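You operate a simulated robot arm through the tools that you are given. There is no shell and no other tool.

You run a simulated robot arm. Do the job below in one go: nothing can be reset, and whatever is moved stays where it is left.

TASK
Sweep up the grit, tip it in the scrap bin, shut the lid.
Fine: sweep it into the blue dustpan; bench brush and pan go back; spill nothing.

Only the result counts: the job must be done as asked and must still hold three seconds after the hand-in. Knocking over, shifting, dropping, spilling or breaking anything else fails it. Lids that push on must go on centred and level and be pressed home; caps that screw on are set level and turned clockwise until they are tight.

THE ROBOT
A 6-joint arm with a two-finger gripper, fixed in place. Base frame: the origin is at the foot of the arm, x ahead of it, y to its left, z up. Units: mm, rad, N and s.
Its first joint turns from -2.897 to 2.897 rad. Payload 2.45 kg.
The tool frame sits at the grasp point between the pads (the TCP): z along the fingers, y along the line on which they close. The tips reach 20 mm beyond it. Largest opening 140 mm; the body of the gripper starts 168 mm behind the TCP.
Orientation is that of the tool frame in the base frame, as a unit quaternion [w, x, y, z]. With the fingers straight down and closing along the base's y, the tool's x points along the base's -x, its y along +y and its z along -z.

THE INTERFACE
- The arm moves only by the tool servo_tool. Its argument "targets" is a list of rows, each an object (a shift or turn left out is 0, a gripper value left out holds the last) with "travel": the shift along the base's x, y, z in units of 100 mm (1.0 is 100 mm), a list of three; "dr": the turn, a rotation vector about the base's x, y, z in units of 45 degrees (1.0 is 45 degrees), a list of three; "fingers": the gripper command, from -1 (shut) to 1 (fully open), values between in proportion. In form: [{"travel": [x, y, z], "dr": [wx, wy, wz], "fingers": fingers}, ...]. A call has 1 to 20 rows; each row is the pose to reach, as a shift and turn from the pose commanded when the call began. A call with a number of a shift or a turn outside -1 to 1 is refused whole. Rows are played at 5 a second. More than 50 mm and 0.15 rad between two rows, or a gripper value outside its range, and nothing of the call is played. A pose out of reach is approached as far as the arm can. The call stops where the force on the tool passes 40 N (or 10 N more than at its start, if that is more) or the arm is blocked; 0.2 s more then pass. Each finger travels about 45 mm/s and halts on what it meets, pressing with about 43 N; the grip force reading is that of the motor and also rises with nothing between the fingers. The clock runs only during rows and for 0.2 s after the last one: add rows that repeat a pose to give the fingers time. It gives the time, the measured TCP pose, the force on the tool (base axes), the opening and the grip force at its end, in the units of the frame above (readings bear some noise), with the torque about the TCP (base axes, N m) and any sound that the robot's microphone picked up, and new pictures: "pictures" is both (left out), scene, wrist or none.
- Cameras (640 x 400 px; columns grow to the right, rows downward): "scene" is fixed at [220, 652.1, 1440.3]; the picture's right is [-0.53, -0.85, 0.00], its down [-0.47, 0.29, -0.83] and it looks along [0.71, -0.44, -0.56] (base axes); focal length 302 px, centre (320, 200). "wrist" rides on the gripper at [78, 11, -209] in the tool frame; the picture's right is [-0.14, 0.99, 0.00], its down [-0.92, -0.13, -0.37] and it looks along [-0.36, -0.05, 0.93] (tool axes); focal length 280 px, centre (320, 200). There is no depth. A picture from a camera that has moved, and an enlarged one, comes with that camera's place and axes in the base frame and with its lens.
- enlarge(camera, box): a new picture of the part [left, top, right, bottom] of that camera's present view, enlarged. No time passes.
- job_done(): hands the job in; it is judged then, once.

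Places have to be worked out from the pictures, the camera data and where the tool is seen. Open the gripper and draw the arm clear of the work before you hand the job in, unless the task says otherwise.

The tools are called after ">>>" as a command line: name --argument value ..., lists and objects as JSON in quotes. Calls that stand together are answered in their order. servo_tool: Moves the arm, as the interface text tells. Its arguments: {"type":"object","properties":{"targets":{"type":"array"},"pictures":{"type":"string","enum":["both","scene","wrist","none"]}},"required":["targets"]} The other tools are called the same way: enlarge (camera, box) takes an enlarged picture of a part of a camera's view; job_done () hands the job in.

At the start:

```text
time: 0.0
ee_pos: [621.0, 155.7, 1278.8]
tool_rot: [0.0, 0.0, 1.0, -0.001]
contact_force: [0.4, 0.3, 0.2]
ft_torque: [-0.03, 0.01, 0.0]
grip_width: 140.1
gripper_force: 0.0
```

scene: 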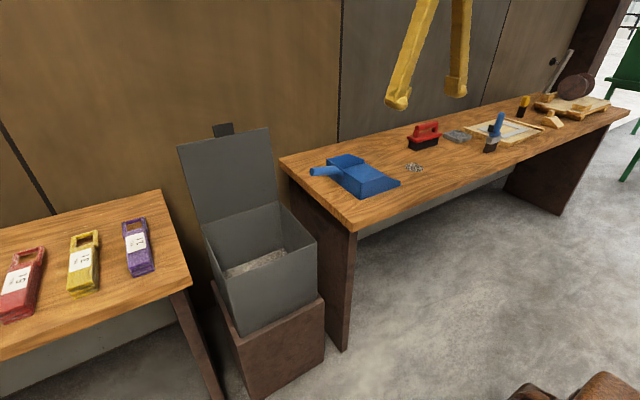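
wrist: 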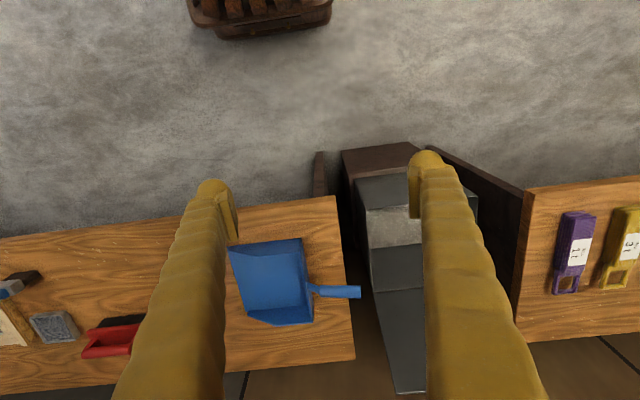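

I'll start by looking closely at the scene: the blue pan, grit, red brush and the open bin are visible. I take enlarged pictures to work out places.

>>> enlarge --camera "scene" --box '[280, 100, 480, 225]'

>>> enlarge --camera "scene" --box '[160, 110, 360, 235]'

>>> enlarge --camera "scene" --box '[440, 70, 640, 195]'

>>> enlarge --camera "wrist" --box '[160, 140, 480, 400]'

```text
3.20 times, centred on (380, 162) of scene
camera zoom: at [220.0, 652.1, 1440.3], right [-0.53, -0.85, 0.0], down [-0.47, 0.29, -0.83], along [0.71, -0.44, -0.56], focal length 967 px, centre (128, 320)
```

zoom: 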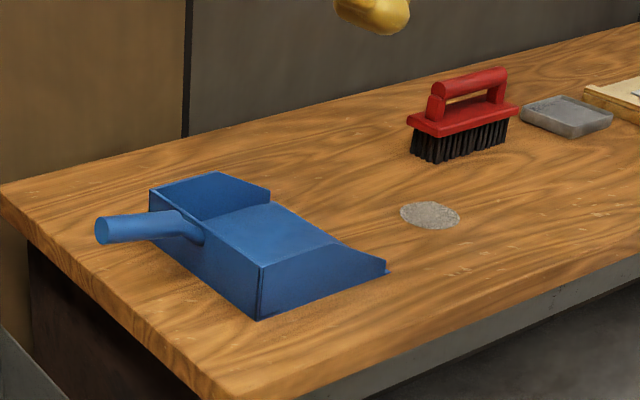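

```text
3.20 times, centred on (260, 172) of scene
camera zoom: at [220.0, 652.1, 1440.3], right [-0.53, -0.85, 0.0], down [-0.47, 0.29, -0.83], along [0.71, -0.44, -0.56], focal length 967 px, centre (512, 288)
```

zoom: 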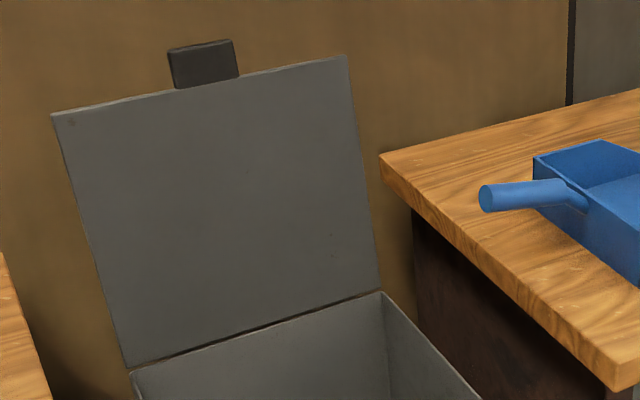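

```text
3.20 times, centred on (540, 132) of scene
camera zoom: at [220.0, 652.1, 1440.3], right [-0.53, -0.85, 0.0], down [-0.47, 0.29, -0.83], along [0.71, -0.44, -0.56], focal length 967 px, centre (-384, 416)
```

zoom: 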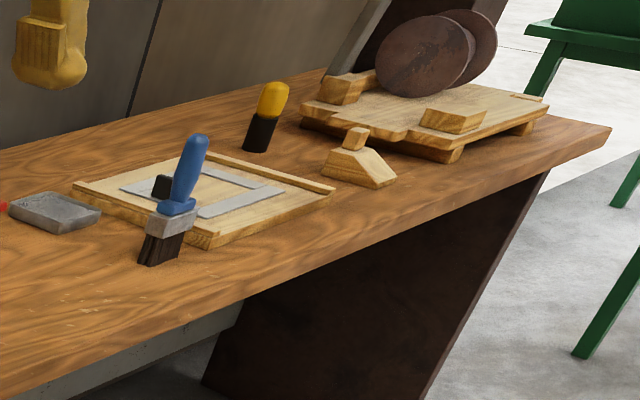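

```text
1.54 times, centred on (320, 270) of wrist
camera zoom: at [544.0, 165.7, 1487.8], right [0.14, 0.99, 0.0], down [0.92, -0.13, 0.37], along [0.36, -0.05, -0.93], focal length 431 px, centre (320, 92)
```

zoom: 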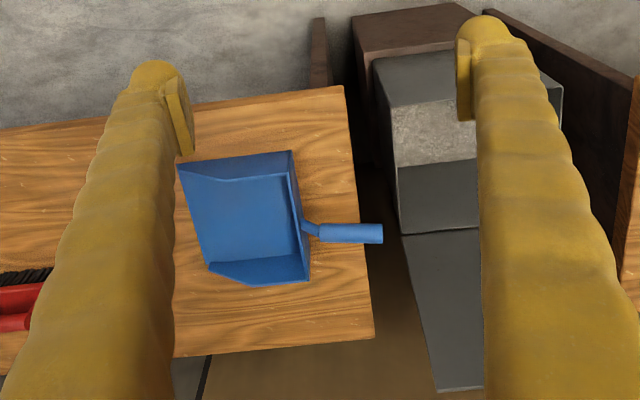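

The bench top seems to lie near z≈827 with its left end at y≈160 and grit near (1000,-310). I move the arm sideways toward the grit at height to look at it from the wrist camera.

>>> servo_tool --targets '[{"travel": [0, -0.33, 0]}, {"travel": [0, -0.67, 0]}, {"travel": [0, -1, 0]}]' --pictures "none"

>>> servo_tool --targets '[{"travel": [0, -0.33, 0]}, {"travel": [0, -0.67, 0]}, {"travel": [0, -1, 0]}]' --pictures "none"

>>> servo_tool --targets '[{"travel": [0, -0.33, 0]}, {"travel": [0, -0.67, 0]}, {"travel": [0, -1, 0]}]' --pictures "both"

```text
time: 0.8
ee_pos: [621.8, 54.8, 1277.3]
tool_rot: [0.0, 0.0, 1.0, 0.0]
contact_force: [0.8, 0.1, 0.5]
ft_torque: [0.01, -0.01, 0.02]
grip_width: 139.9
gripper_force: 0.2
```

```text
time: 1.6
ee_pos: [624.2, -46.9, 1278.6]
tool_rot: [0.0, 0.0, 1.0, 0.0]
contact_force: [-0.9, 0.0, 0.1]
ft_torque: [0.02, -0.01, 0.02]
grip_width: 139.8
gripper_force: 0.1
```

```text
time: 2.4
ee_pos: [622.3, -144.9, 1280.0]
tool_rot: [0.0, 0.001, 1.0, 0.0]
contact_force: [0.4, 0.3, -0.3]
ft_torque: [0.0, -0.01, 0.01]
grip_width: 139.8
gripper_force: 0.1
camera wrist: at [544.7, -134.9, 1488.9], right [0.14, 0.99, 0.0], down [0.92, -0.13, 0.37], along [0.36, -0.05, -0.93], focal length 280 px, centre (320, 200)
```

scene: 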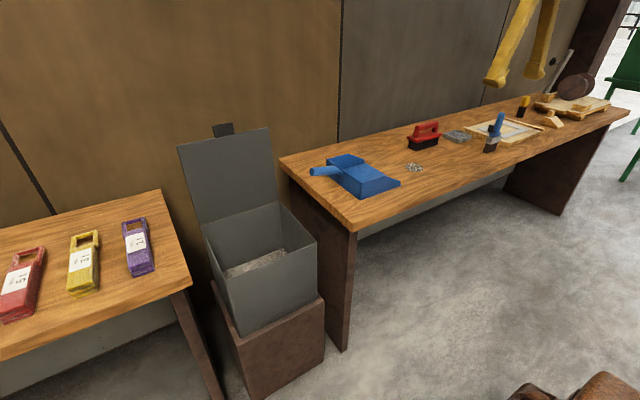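
wrist: 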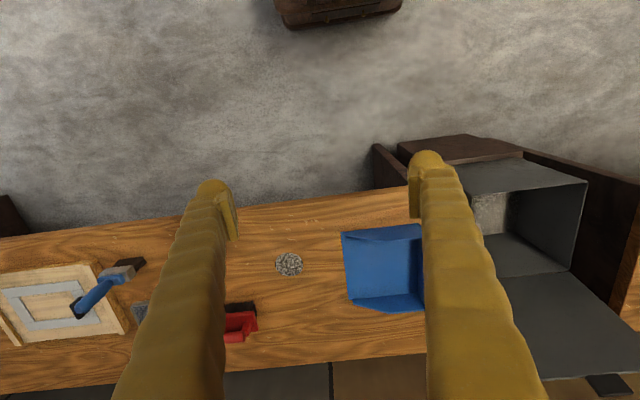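

The wrist view now shows the grit at about (975,-285), with the pan mouth facing it and the brush beyond. I enlarge to measure details.

>>> enlarge --camera "wrist" --box '[220, 180, 440, 320]'

>>> enlarge --camera "wrist" --box '[400, 120, 640, 400]'

>>> enlarge --camera "wrist" --box '[0, 230, 280, 400]'

>>> enlarge --camera "scene" --box '[390, 110, 470, 180]'

>>> enlarge --camera "scene" --box '[300, 145, 410, 215]'

>>> enlarge --camera "scene" --box '[170, 110, 340, 340]'

```text
2.86 times, centred on (330, 250) of wrist
camera zoom: at [544.7, -134.9, 1488.9], right [0.14, 0.99, 0.0], down [0.92, -0.13, 0.37], along [0.36, -0.05, -0.93], focal length 801 px, centre (291, 57)
```

zoom: 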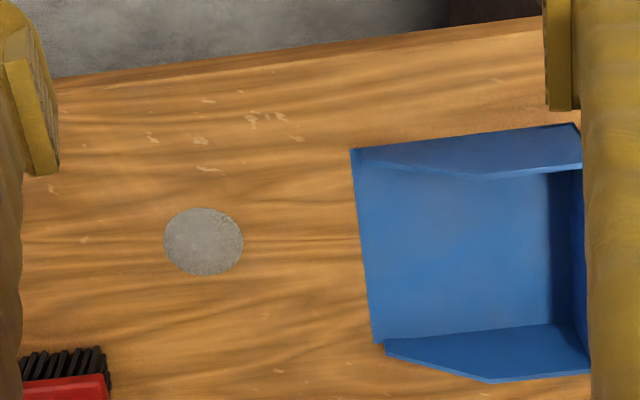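

```text
1.43 times, centred on (520, 260) of wrist
camera zoom: at [544.7, -134.9, 1488.9], right [0.14, 0.99, 0.0], down [0.92, -0.13, 0.37], along [0.36, -0.05, -0.93], focal length 401 px, centre (34, 114)
```

zoom: 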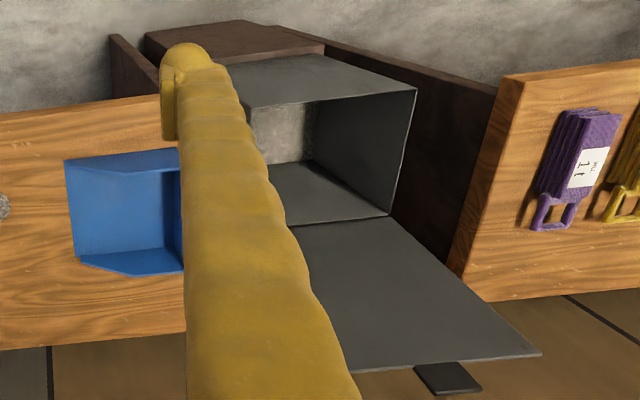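

```text
2.29 times, centred on (140, 315) of wrist
camera zoom: at [544.7, -134.9, 1488.9], right [0.14, 0.99, 0.0], down [0.92, -0.13, 0.37], along [0.36, -0.05, -0.93], focal length 641 px, centre (731, -63)
```

zoom: 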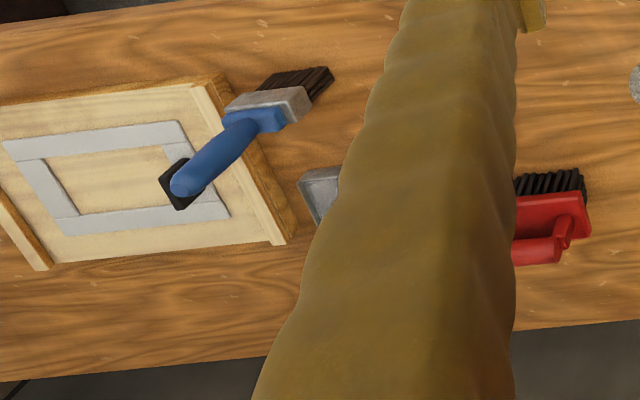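

```text
5.71 times, centred on (430, 145) of scene
camera zoom: at [220.0, 652.1, 1440.3], right [-0.53, -0.85, 0.0], down [-0.47, 0.29, -0.83], along [0.71, -0.44, -0.56], focal length 1726 px, centre (-309, 514)
```

zoom: 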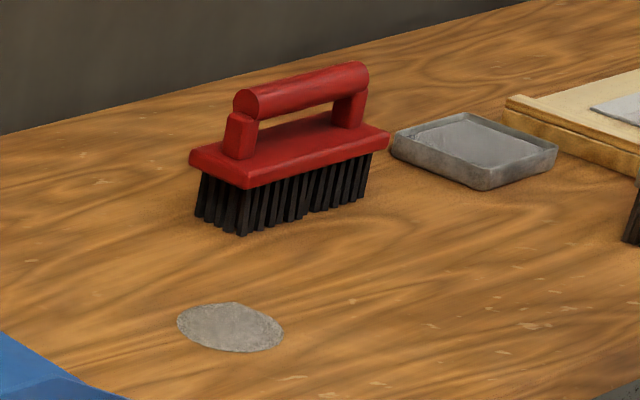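

```text
5.71 times, centred on (355, 180) of scene
camera zoom: at [220.0, 652.1, 1440.3], right [-0.53, -0.85, 0.0], down [-0.47, 0.29, -0.83], along [0.71, -0.44, -0.56], focal length 1726 px, centre (120, 314)
```

zoom: 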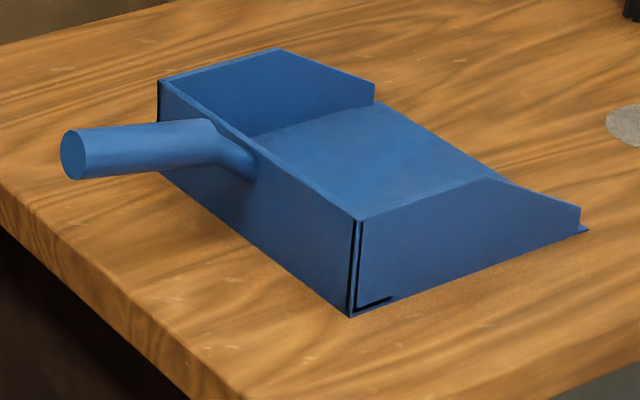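

```text
1.74 times, centred on (255, 225) of scene
camera zoom: at [220.0, 652.1, 1440.3], right [-0.53, -0.85, 0.0], down [-0.47, 0.29, -0.83], along [0.71, -0.44, -0.56], focal length 525 px, centre (433, 156)
```

zoom: 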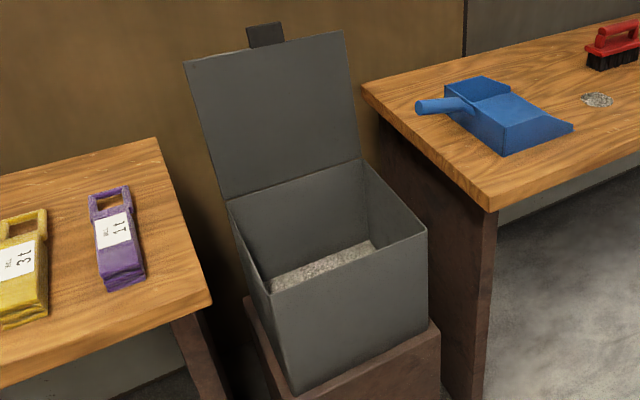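

The bin rim works out near z≈751 spanning x≈883–1172, y≈257–562; the brush is far out near (1115,-494). I need to test how far the arm reaches, so I move forward at height.

>>> servo_tool --targets '[{"travel": [0.33, 0, 0]}, {"travel": [0.67, 0, 0]}, {"travel": [1, 0, 0]}]' --pictures "none"

>>> servo_tool --targets '[{"travel": [0.33, 0, -0.33]}, {"travel": [0.67, 0, -0.67]}, {"travel": [1, 0, -1]}]' --pictures "none"

>>> servo_tool --targets '[{"travel": [0.33, 0, -0.33]}, {"travel": [0.67, 0, -0.67]}, {"travel": [1, 0, -1]}]' --pictures "both"

```text
time: 3.2
ee_pos: [722.9, -144.1, 1279.0]
tool_rot: [0.0, 0.001, 1.0, 0.0]
contact_force: [-0.1, -0.1, 0.5]
ft_torque: [0.01, -0.05, 0.0]
grip_width: 139.9
gripper_force: 0.0
```

```text
time: 4.0
ee_pos: [822.7, -143.4, 1176.8]
tool_rot: [0.001, 0.0, 1.0, 0.0]
contact_force: [0.0, 0.8, 1.2]
ft_torque: [-0.02, -0.06, 0.01]
grip_width: 140.0
gripper_force: 0.0
```

```text
time: 4.8
ee_pos: [922.3, -144.5, 1079.2]
tool_rot: [0.001, 0.0, 1.0, 0.0]
contact_force: [0.8, 0.6, 1.2]
ft_torque: [0.0, -0.03, -0.03]
grip_width: 140.1
gripper_force: 0.1
camera wrist: at [843.8, -134.5, 1288.6], right [0.14, 0.99, 0.0], down [0.92, -0.13, 0.37], along [0.37, -0.05, -0.93], focal length 280 px, centre (320, 200)
```

scene: 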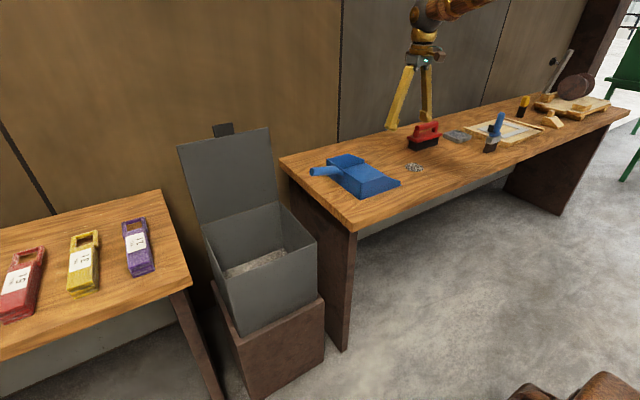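
wrist: 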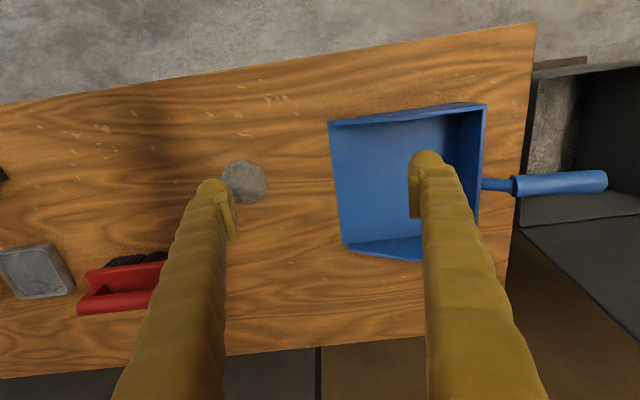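

The arm reached (921,-144,1079) without trouble, and bench height triangulates to z≈840. I carry on toward the brush to test reach at about (1020..1100,-444).

>>> servo_tool --targets '[{"travel": [0.3, -0.3, 0]}, {"travel": [0.6, -0.6, 0]}, {"travel": [1, -1, 0]}, {"travel": [1, -1, 0]}]' --pictures "none"

>>> servo_tool --targets '[{"travel": [0, -0.33, 0]}, {"travel": [0, -0.67, 0]}, {"travel": [0, -1, 0]}, {"travel": [0, -1, 0]}]' --pictures "both"

```text
refused: row 3 steps farther than a row can; nothing moved
```

```text
time: 5.8
ee_pos: [922.7, -245.0, 1079.9]
tool_rot: [0.0, 0.0, 1.0, 0.0]
contact_force: [-0.4, 0.3, -0.7]
ft_torque: [0.02, 0.01, -0.01]
grip_width: 139.9
gripper_force: 0.1
camera wrist: at [844.5, -234.9, 1288.5], right [0.14, 0.99, 0.0], down [0.92, -0.13, 0.37], along [0.36, -0.05, -0.93], focal length 280 px, centre (320, 200)
```

scene: 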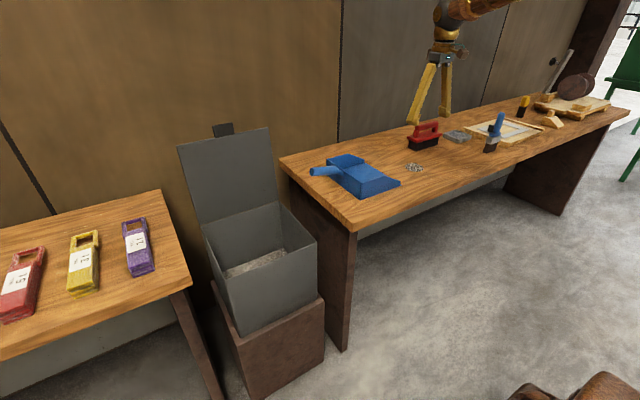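
wrist: 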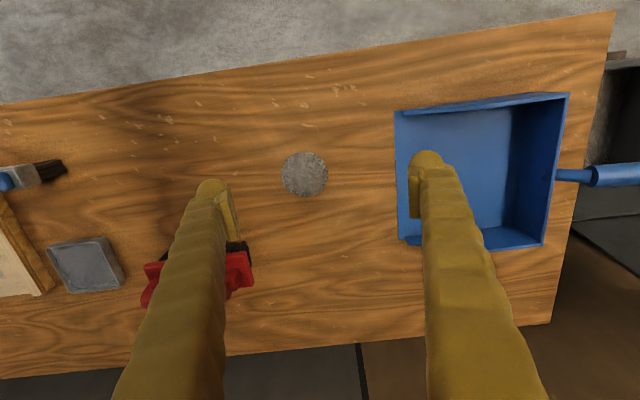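

Now at (921,-244,1079). I continue toward the brush with smaller row steps.

>>> servo_tool --targets '[{"travel": [0.25, -0.33, 0]}, {"travel": [0.5, -0.67, 0]}, {"travel": [0.75, -1, 0]}, {"travel": [0.75, -1, 0]}]' --pictures "none"

>>> servo_tool --targets '[{"travel": [0.25, -0.33, 0]}, {"travel": [0.5, -0.67, 0]}, {"travel": [0.75, -1, 0]}, {"travel": [0.75, -1, 0]}]' --pictures "both"

```text
time: 6.8
ee_pos: [993.9, -344.9, 1080.3]
tool_rot: [0.0, 0.0, 1.0, -0.001]
contact_force: [-0.3, 0.2, -1.6]
ft_torque: [0.01, 0.0, -0.02]
grip_width: 140.1
gripper_force: 0.0
```

```text
time: 7.8
ee_pos: [1071.0, -445.6, 1078.6]
tool_rot: [0.0, -0.001, 1.0, -0.001]
contact_force: [0.0, 0.2, 0.0]
ft_torque: [-0.01, -0.01, -0.04]
grip_width: 140.2
gripper_force: 0.1
camera wrist: at [993.1, -434.7, 1288.3], right [0.14, 0.99, 0.0], down [0.92, -0.13, 0.37], along [0.37, -0.05, -0.93], focal length 280 px, centre (320, 200)
```

scene: 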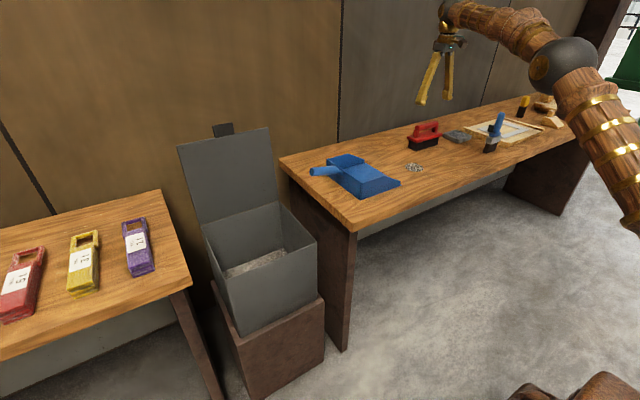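
wrist: 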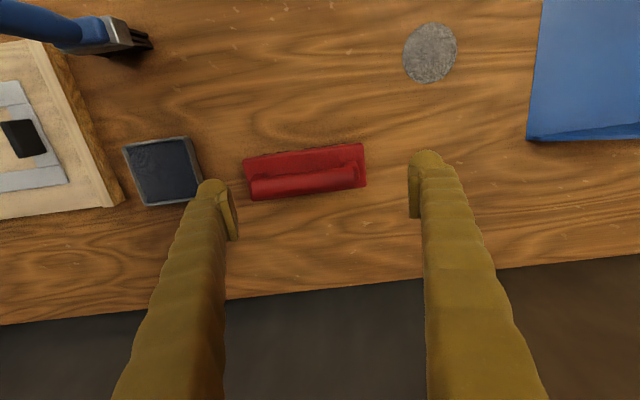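

The arm reaches out to (1071,-445,1079) tool-down, so the brush is reachable. I enlarge the brush and grit to measure them.

>>> enlarge --camera "wrist" --box '[220, 100, 420, 225]'

>>> enlarge --camera "wrist" --box '[380, 0, 560, 112]'

```text
3.20 times, centred on (320, 162) of wrist
camera zoom: at [993.1, -434.7, 1288.3], right [0.14, 0.99, 0.0], down [0.92, -0.13, 0.37], along [0.37, -0.05, -0.93], focal length 897 px, centre (320, 320)
```

zoom: 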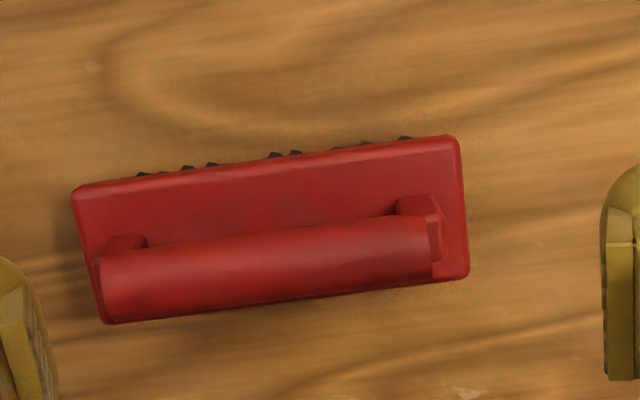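

```text
3.56 times, centred on (470, 56) of wrist
camera zoom: at [993.1, -434.7, 1288.3], right [0.14, 0.99, 0.0], down [0.92, -0.13, 0.37], along [0.37, -0.05, -0.93], focal length 997 px, centre (-213, 712)
```

zoom: 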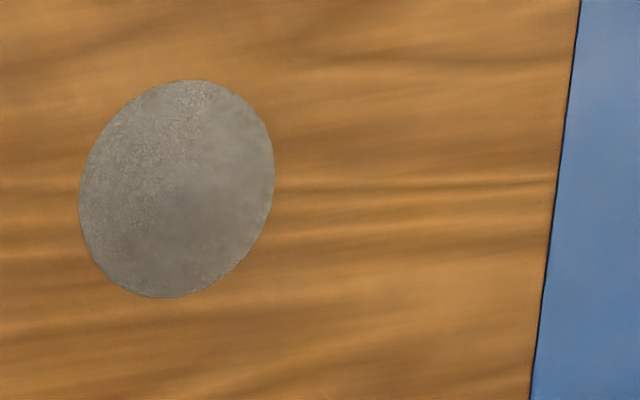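

The brush handle bar runs along y from about (1100,-402) to (1099,-535), centre height z≈955, plate top ≈906. I turn the gripper −90° about z so it closes along x, moving to above the handle centre.

>>> servo_tool --targets '[{"travel": [0, 0, 0], "dr": [0, 0, -0.17]}, {"travel": [0, 0, 0], "dr": [0, 0, -0.34]}, {"travel": [0, 0, 0], "dr": [0, 0, -0.51]}, {"travel": [0, 0, 0], "dr": [0, 0, -0.68]}, {"travel": [0, 0, 0], "dr": [0, 0, -0.85]}, {"travel": [0, 0, 0], "dr": [0, 0, -1.0]}]' --pictures "none"

>>> servo_tool --targets '[{"travel": [0.05, -0.05, 0], "dr": [0, 0, -0.17]}, {"travel": [0.1, -0.1, 0], "dr": [0, 0, -0.34]}, {"travel": [0.15, -0.15, 0], "dr": [0, 0, -0.51]}, {"travel": [0.2, -0.2, 0], "dr": [0, 0, -0.68]}, {"travel": [0.25, -0.25, 0], "dr": [0, 0, -0.85]}, {"travel": [0.28, -0.25, 0], "dr": [0, 0, -1.0]}, {"travel": [0.28, -0.25, 0], "dr": [0, 0, -1.0]}]' --pictures "both"

```text
time: 9.2
ee_pos: [1071.8, -444.1, 1077.8]
tool_rot: [0.0, 0.384, 0.923, 0.0]
contact_force: [-0.5, 0.1, 0.3]
ft_torque: [0.0, 0.03, -0.01]
grip_width: 140.0
gripper_force: 0.1
```

```text
time: 10.8
ee_pos: [1090.6, -465.0, 1074.2]
tool_rot: [0.0, 0.708, 0.706, -0.001]
contact_force: [0.6, 0.1, 0.1]
ft_torque: [0.02, 0.02, 0.01]
grip_width: 140.1
gripper_force: 0.1
out of reach, approached as far as the arm can: row 4, 5, 6, 7
camera wrist: at [1101.5, -387.8, 1283.2], right [0.99, -0.14, 0.0], down [-0.13, -0.92, 0.37], along [-0.05, -0.37, -0.93], focal length 280 px, centre (320, 200)
```

scene: 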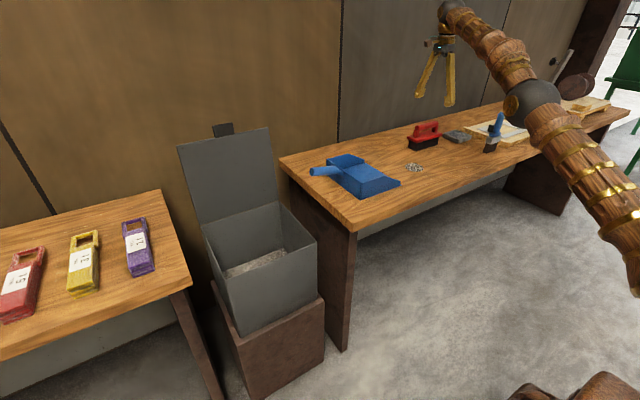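
wrist: 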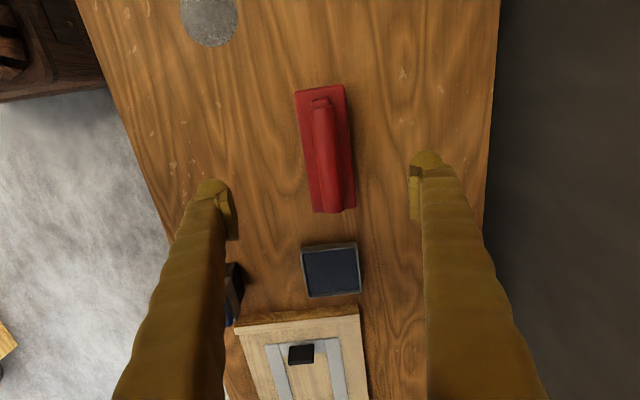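

At z≈1079 the arm runs out at radius ≈1187, just short. I lower over the handle to z≈1000 (tips still above the handle) to see if reach improves lower down.

>>> servo_tool --targets '[{"travel": [0, 0, -0.3]}, {"travel": [0, 0, -0.6]}, {"travel": [0, 0, -0.79]}, {"travel": [0, 0, -0.79]}]' --pictures "both"

```text
time: 11.8
ee_pos: [1089.4, -465.5, 995.9]
tool_rot: [-0.001, 0.707, 0.707, 0.0]
contact_force: [-0.3, -0.2, 0.1]
ft_torque: [-0.04, -0.03, 0.01]
grip_width: 140.0
gripper_force: 0.0
camera wrist: at [1101.0, -386.8, 1204.6], right [0.99, -0.14, 0.0], down [-0.13, -0.92, 0.37], along [-0.05, -0.37, -0.93], focal length 280 px, centre (320, 200)
```

scene: 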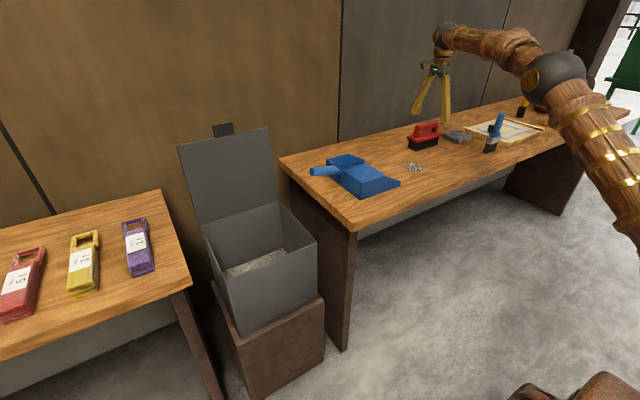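
wrist: 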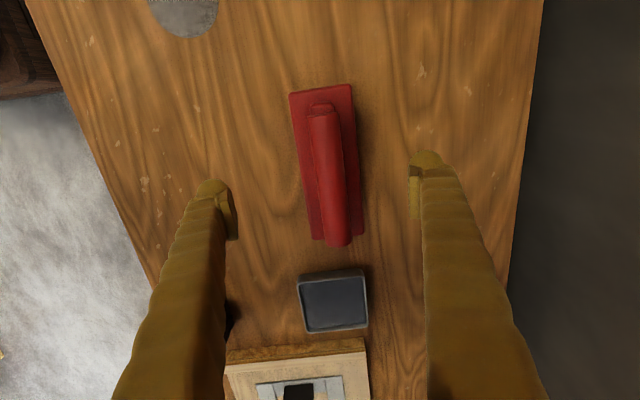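

The handle lies ~8 mm in +x of the tool centre, matching x≈1099. I shift over it and descend so the pads straddle the bar at z≈952.

>>> servo_tool --targets '[{"travel": [0.085, -0.04, 0]}, {"travel": [0.085, -0.04, -0.15]}, {"travel": [0.085, -0.04, -0.3]}, {"travel": [0.085, -0.04, -0.43]}, {"travel": [0.085, -0.04, -0.43]}]' --pictures "both"

```text
time: 13.0
ee_pos: [1098.3, -467.4, 954.0]
tool_rot: [0.0, 0.707, 0.708, 0.001]
contact_force: [0.2, -0.1, 0.2]
ft_torque: [0.0, 0.04, -0.02]
grip_width: 140.1
gripper_force: 0.1
camera wrist: at [1110.1, -390.9, 1162.4], right [0.99, -0.14, 0.0], down [-0.13, -0.92, 0.37], along [-0.05, -0.37, -0.93], focal length 280 px, centre (320, 200)
```

scene: 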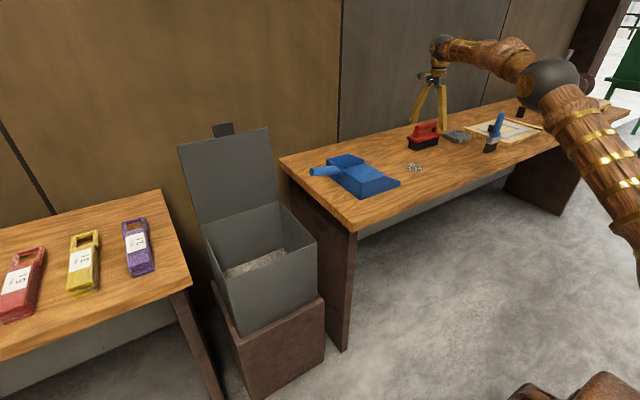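
wrist: 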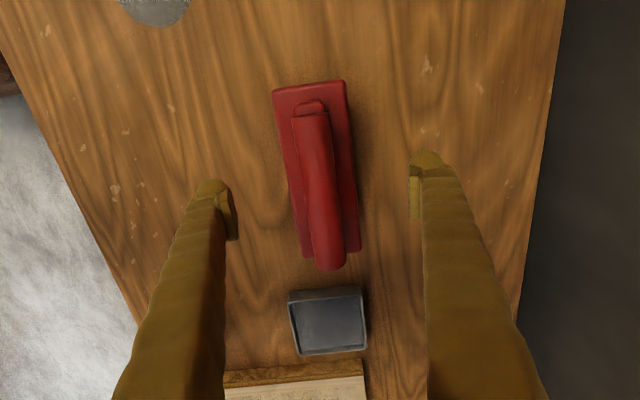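

The tool reached (1098,-467,954). I enlarge both views to check the pads' height against the bar before closing.

>>> enlarge --camera "scene" --box '[390, 90, 470, 160]'

>>> enlarge --camera "wrist" --box '[200, 60, 440, 290]'

```text
5.71 times, centred on (430, 125) of scene
camera zoom: at [220.0, 652.1, 1440.3], right [-0.53, -0.85, 0.0], down [-0.47, 0.29, -0.83], along [0.71, -0.44, -0.56], focal length 1726 px, centre (-309, 629)
```

zoom: 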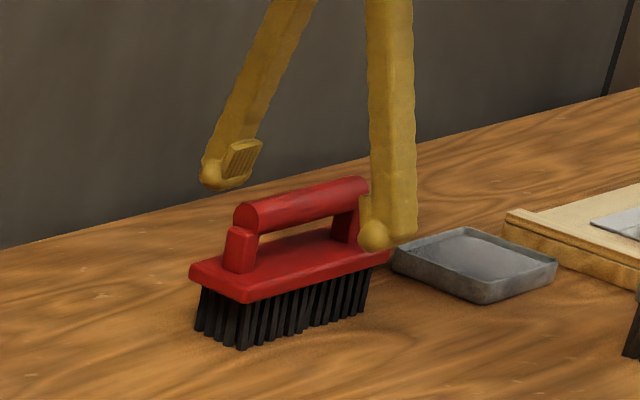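

```text
1.74 times, centred on (320, 175) of wrist
camera zoom: at [1110.1, -390.9, 1162.4], right [0.99, -0.14, 0.0], down [-0.13, -0.92, 0.37], along [-0.05, -0.37, -0.93], focal length 488 px, centre (320, 244)
```

zoom: 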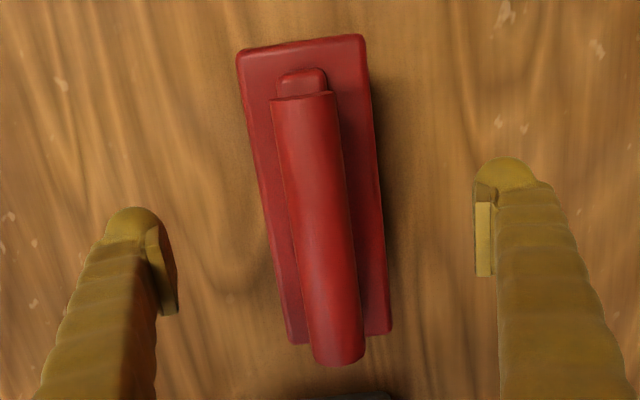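

Pads straddle the bar and are centred, but sit slightly high; bar centre is about z≈948. I lower 9 mm and close the fingers.

>>> servo_tool --targets '[{"travel": [0, 0, -0.09]}, {"travel": [0, 0, -0.09], "fingers": -0.3}, {"travel": [0, 0, -0.09], "fingers": -0.3}, {"travel": [0, 0, -0.09], "fingers": -0.3}, {"travel": [0, 0, -0.09], "fingers": -0.3}, {"travel": [0, 0, -0.09], "fingers": -0.3}, {"travel": [0, 0, -0.09], "fingers": -1}, {"travel": [0, 0, -0.09], "fingers": -1}, {"travel": [0, 0, -0.09], "fingers": -1}, {"travel": [0, 0, -0.09], "fingers": -1}, {"travel": [0, 0, -0.09], "fingers": -1}]' --pictures "both"

```text
time: 15.4
ee_pos: [1099.2, -469.0, 944.1]
tool_rot: [0.0, 0.707, 0.707, 0.001]
contact_force: [0.8, -0.1, 0.5]
ft_torque: [-0.01, -0.01, -0.01]
grip_width: 23.6
gripper_force: 43.1
camera wrist: at [1110.5, -391.0, 1153.1], right [0.99, -0.14, 0.0], down [-0.13, -0.92, 0.37], along [-0.05, -0.36, -0.93], focal length 280 px, centre (320, 200)
```

scene: 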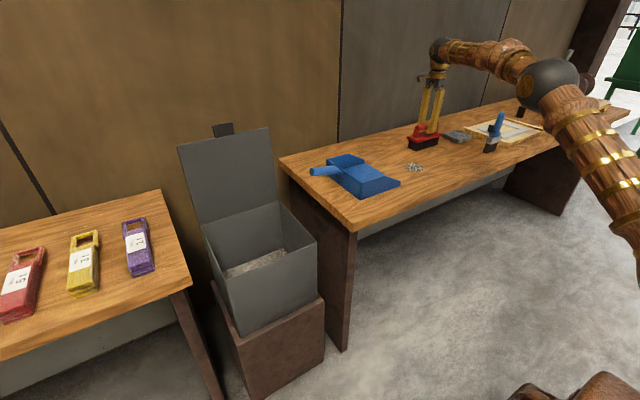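
wrist: 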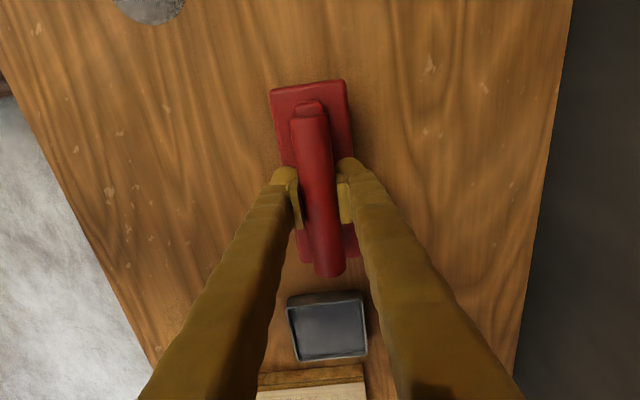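

The grip holds the bar (width 23.6 mm, 43 N). I lift the brush 90 mm straight up and check.

>>> servo_tool --targets '[{"travel": [0, 0, 0.1]}, {"travel": [0, 0, 0.3]}, {"travel": [0, 0, 0.6]}, {"travel": [0, 0, 0.9]}, {"travel": [0, 0, 0.9]}]' --pictures "both"

```text
time: 16.6
ee_pos: [1100.6, -468.6, 1032.3]
tool_rot: [0.0, 0.707, 0.707, 0.0]
contact_force: [0.2, 1.0, -2.9]
ft_torque: [0.03, -0.03, 0.0]
grip_width: 23.4
gripper_force: 42.9
camera wrist: at [1109.6, -391.2, 1242.2], right [0.99, -0.14, 0.0], down [-0.13, -0.92, 0.37], along [-0.05, -0.36, -0.93], focal length 280 px, centre (320, 200)
```

scene: 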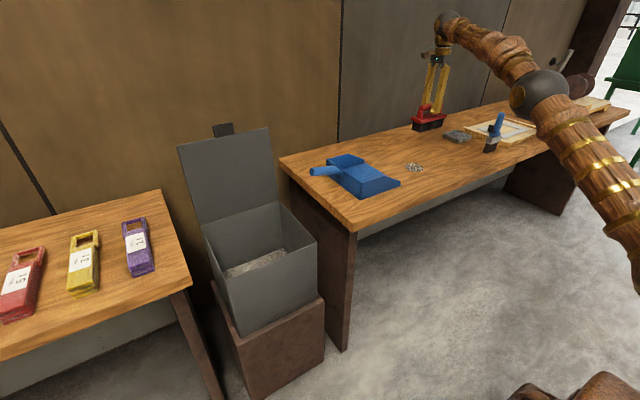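
wrist: 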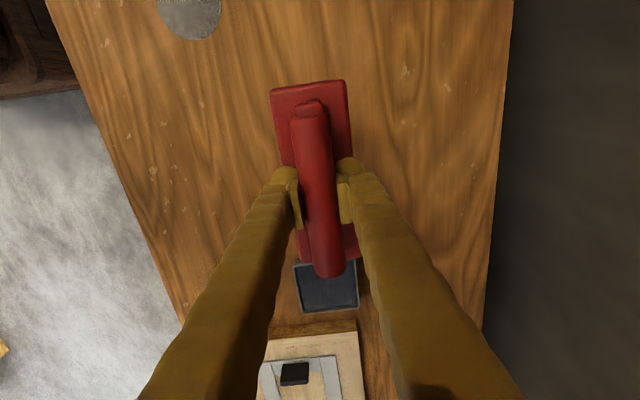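

The brush is lifted and hangs straight (≈3 N). I carry it toward the spot behind the grit while turning it +90° so its long side faces the sweep direction.

>>> servo_tool --targets '[{"travel": [-0.1, 0.09, 0], "dr": [0, 0, 0.17]}, {"travel": [-0.2, 0.18, 0], "dr": [0, 0, 0.34]}, {"travel": [-0.3, 0.27, 0], "dr": [0, 0, 0.51]}, {"travel": [-0.4, 0.36, 0], "dr": [0, 0, 0.68]}, {"travel": [-0.5, 0.45, 0], "dr": [0, 0, 0.85]}, {"travel": [-0.57, 0.52, 0], "dr": [0, 0, 1.0]}]' --pictures "none"

>>> servo_tool --targets '[{"travel": [-0.1, 0.09, 0], "dr": [0, 0, 0.17]}, {"travel": [-0.2, 0.18, 0], "dr": [0, 0, 0.34]}, {"travel": [-0.3, 0.27, 0], "dr": [0, 0, 0.51]}, {"travel": [-0.4, 0.36, 0], "dr": [0, 0, 0.68]}, {"travel": [-0.5, 0.45, 0], "dr": [0, 0, 0.85]}, {"travel": [-0.57, 0.52, 0], "dr": [0, 0, 1.0]}, {"travel": [-0.57, 0.52, 0], "dr": [0, 0, 1.0]}]' --pictures "both"

```text
time: 18.0
ee_pos: [1040.8, -416.1, 1032.7]
tool_rot: [-0.001, 0.382, 0.924, 0.0]
contact_force: [0.2, 0.1, -1.4]
ft_torque: [0.01, 0.0, 0.0]
grip_width: 23.4
gripper_force: 43.1
```

```text
time: 19.6
ee_pos: [983.9, -365.1, 1034.8]
tool_rot: [0.0, -0.001, 1.0, 0.0]
contact_force: [-0.6, 0.4, -1.8]
ft_torque: [0.04, 0.0, 0.02]
grip_width: 23.9
gripper_force: 43.1
camera wrist: at [906.5, -354.7, 1243.4], right [0.14, 0.99, 0.0], down [0.92, -0.13, 0.37], along [0.36, -0.05, -0.93], focal length 280 px, centre (320, 200)
```

scene: 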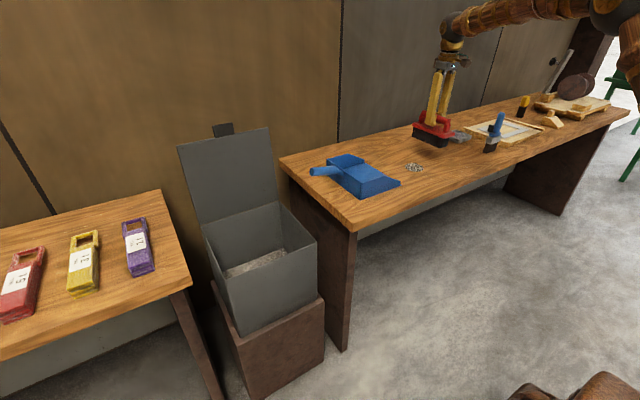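
wrist: 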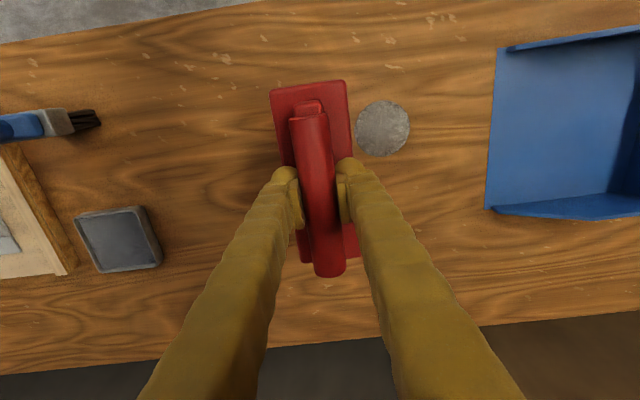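

The grit is now pinned at about (969,-275) with 38 mm radius; pan mouth line at y≈-122, x≈892–1114. The brush is behind it with its long side facing; I lower toward the bench and check clearances.

>>> servo_tool --targets '[{"travel": [0, 0, -0.3]}, {"travel": [0, 0, -0.6]}, {"travel": [0, 0, -0.8]}, {"travel": [0, 0, -0.85]}, {"travel": [0, 0, -0.85]}]' --pictures "both"

>>> enlarge --camera "scene" --box '[370, 110, 470, 190]'

>>> enlarge --camera "wrist" --box '[240, 40, 540, 280]'

```text
time: 20.8
ee_pos: [984.3, -363.8, 947.2]
tool_rot: [-0.001, 0.0, 1.0, -0.001]
contact_force: [0.3, -0.3, -2.5]
ft_torque: [-0.03, 0.01, -0.03]
grip_width: 23.6
gripper_force: 43.0
camera wrist: at [906.5, -354.3, 1157.3], right [0.14, 0.99, 0.0], down [0.92, -0.13, 0.37], along [0.36, -0.05, -0.93], focal length 280 px, centre (320, 200)
```

scene: 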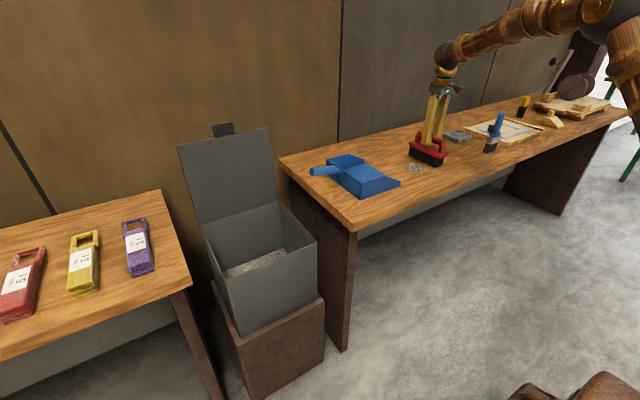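
wrist: 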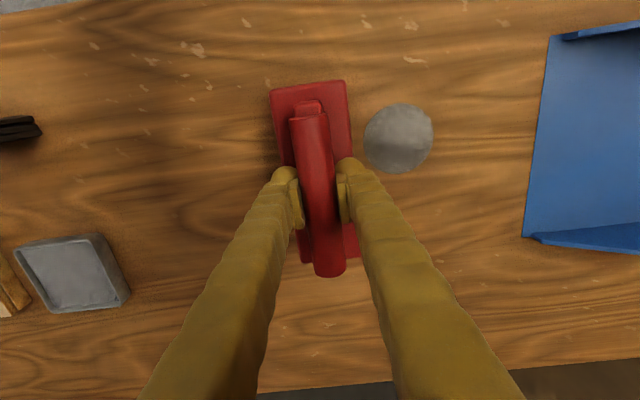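

```text
5.00 times, centred on (420, 150) of scene
camera zoom: at [220.0, 652.1, 1440.3], right [-0.53, -0.85, 0.0], down [-0.47, 0.29, -0.83], along [0.71, -0.44, -0.56], focal length 1510 px, centre (-180, 450)
```

zoom: 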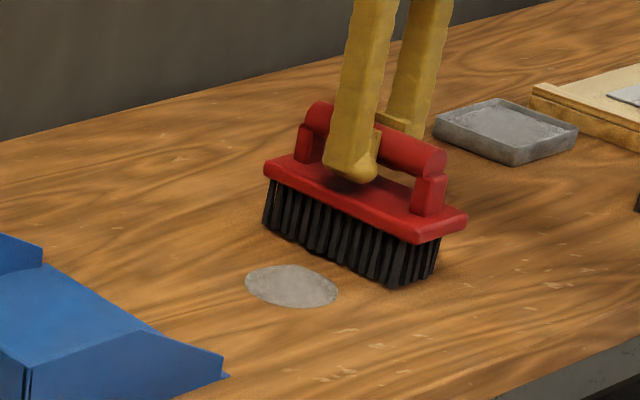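

```text
1.67 times, centred on (390, 160) of wrist
camera zoom: at [906.5, -354.3, 1157.3], right [0.14, 0.99, 0.0], down [0.92, -0.13, 0.37], along [0.36, -0.05, -0.93], focal length 467 px, centre (203, 267)
```

zoom: 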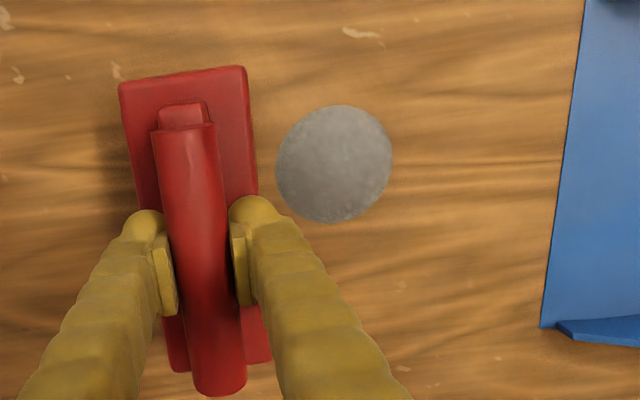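

Everything lines up; brush bottom is ~5 mm above the bench. I lower to 0.5 mm clearance and begin a slow sweep in +y, stopping early to see how the grit responds.

>>> servo_tool --targets '[{"travel": [-0.03, 0, -0.03]}, {"travel": [-0.03, 0, -0.045]}, {"travel": [-0.03, 0.1, -0.045]}, {"travel": [-0.03, 0.2, -0.045]}, {"travel": [-0.03, 0.3, -0.045]}, {"travel": [-0.03, 0.4, -0.045]}, {"travel": [-0.03, 0.5, -0.045]}, {"travel": [-0.03, 0.6, -0.045]}]' --pictures "both"

>>> enlarge --camera "scene" --box '[370, 110, 470, 190]'

>>> enlarge --camera "wrist" --box '[240, 40, 540, 280]'

```text
time: 22.6
ee_pos: [982.5, -305.1, 944.3]
tool_rot: [0.0, 0.0, 1.0, -0.001]
contact_force: [0.7, -0.1, -1.5]
ft_torque: [0.01, -0.09, 0.04]
grip_width: 23.5
gripper_force: 42.6
camera wrist: at [903.9, -294.7, 1153.1], right [0.14, 0.99, 0.0], down [0.92, -0.13, 0.37], along [0.37, -0.05, -0.93], focal length 280 px, centre (320, 200)
```

scene: 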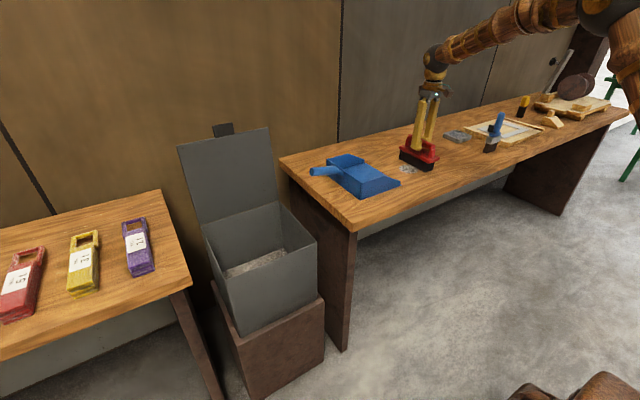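
wrist: 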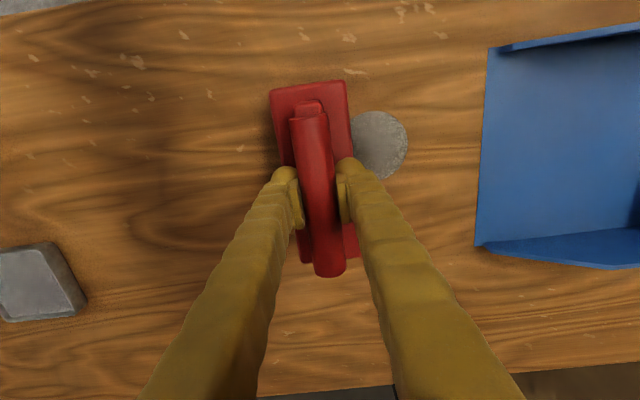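

```text
5.00 times, centred on (420, 150) of scene
camera zoom: at [220.0, 652.1, 1440.3], right [-0.53, -0.85, 0.0], down [-0.47, 0.29, -0.83], along [0.71, -0.44, -0.56], focal length 1510 px, centre (-180, 450)
```

zoom: 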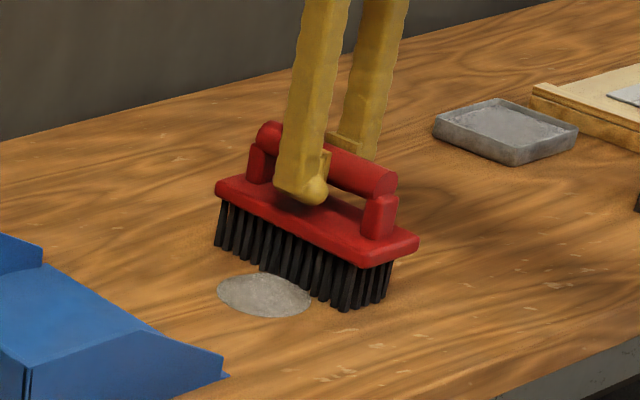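

```text
1.67 times, centred on (390, 160) of wrist
camera zoom: at [903.9, -294.7, 1153.1], right [0.14, 0.99, 0.0], down [0.92, -0.13, 0.37], along [0.37, -0.05, -0.93], focal length 467 px, centre (203, 267)
```

zoom: 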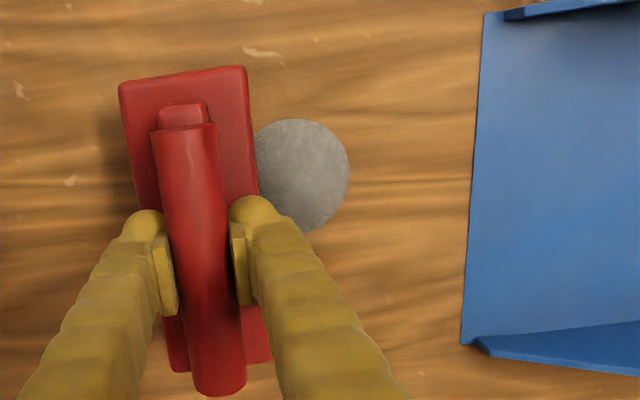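

The grit pile moves ahead of the bristles and stays together. I keep sweeping toward the mouth, drifting slightly in +x to stay clear of the pan's side wall.

>>> servo_tool --targets '[{"travel": [0.01, 0.1, 0]}, {"travel": [0.02, 0.2, 0]}, {"travel": [0.03, 0.3, 0]}, {"travel": [0.04, 0.4, 0]}, {"travel": [0.05, 0.5, 0]}, {"travel": [0.06, 0.6, 0]}, {"travel": [0.07, 0.7, 0]}, {"travel": [0.08, 0.8, 0]}]' --pictures "both"

>>> enlarge --camera "scene" --box '[340, 120, 440, 200]'

>>> enlarge --camera "wrist" --box '[240, 40, 540, 280]'

```text
time: 24.4
ee_pos: [988.9, -226.0, 943.6]
tool_rot: [0.0, 0.0, 1.0, 0.001]
contact_force: [0.0, 0.2, -1.8]
ft_torque: [0.0, 0.03, 0.0]
grip_width: 23.8
gripper_force: 42.9
camera wrist: at [911.2, -215.6, 1153.8], right [0.14, 0.99, 0.0], down [0.92, -0.13, 0.37], along [0.36, -0.05, -0.93], focal length 280 px, centre (320, 200)
```

scene: 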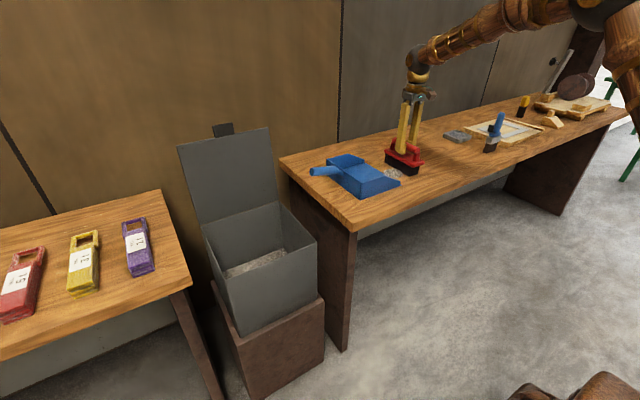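
wrist: 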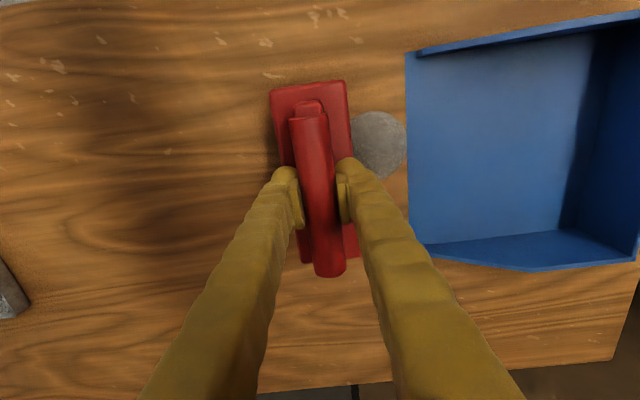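

```text
5.00 times, centred on (390, 160) of scene
camera zoom: at [220.0, 652.1, 1440.3], right [-0.53, -0.85, 0.0], down [-0.47, 0.29, -0.83], along [0.71, -0.44, -0.56], focal length 1510 px, centre (-30, 400)
```

zoom: 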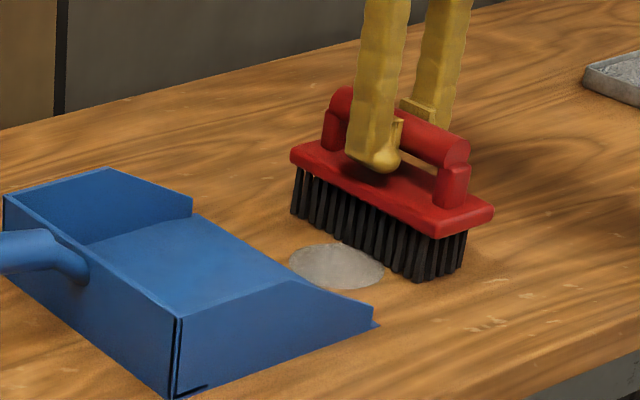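

```text
1.67 times, centred on (390, 160) of wrist
camera zoom: at [911.2, -215.6, 1153.8], right [0.14, 0.99, 0.0], down [0.92, -0.13, 0.37], along [0.36, -0.05, -0.93], focal length 467 px, centre (203, 267)
```

zoom: 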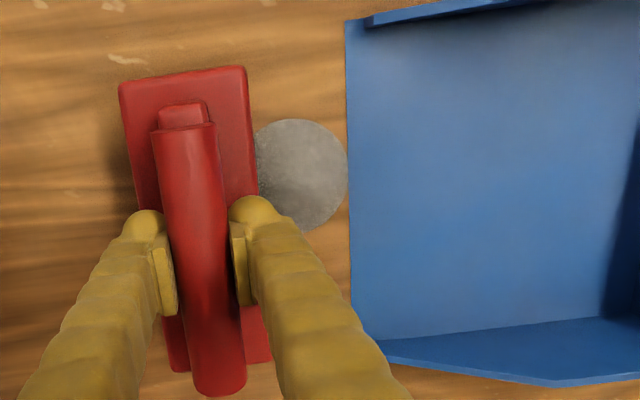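

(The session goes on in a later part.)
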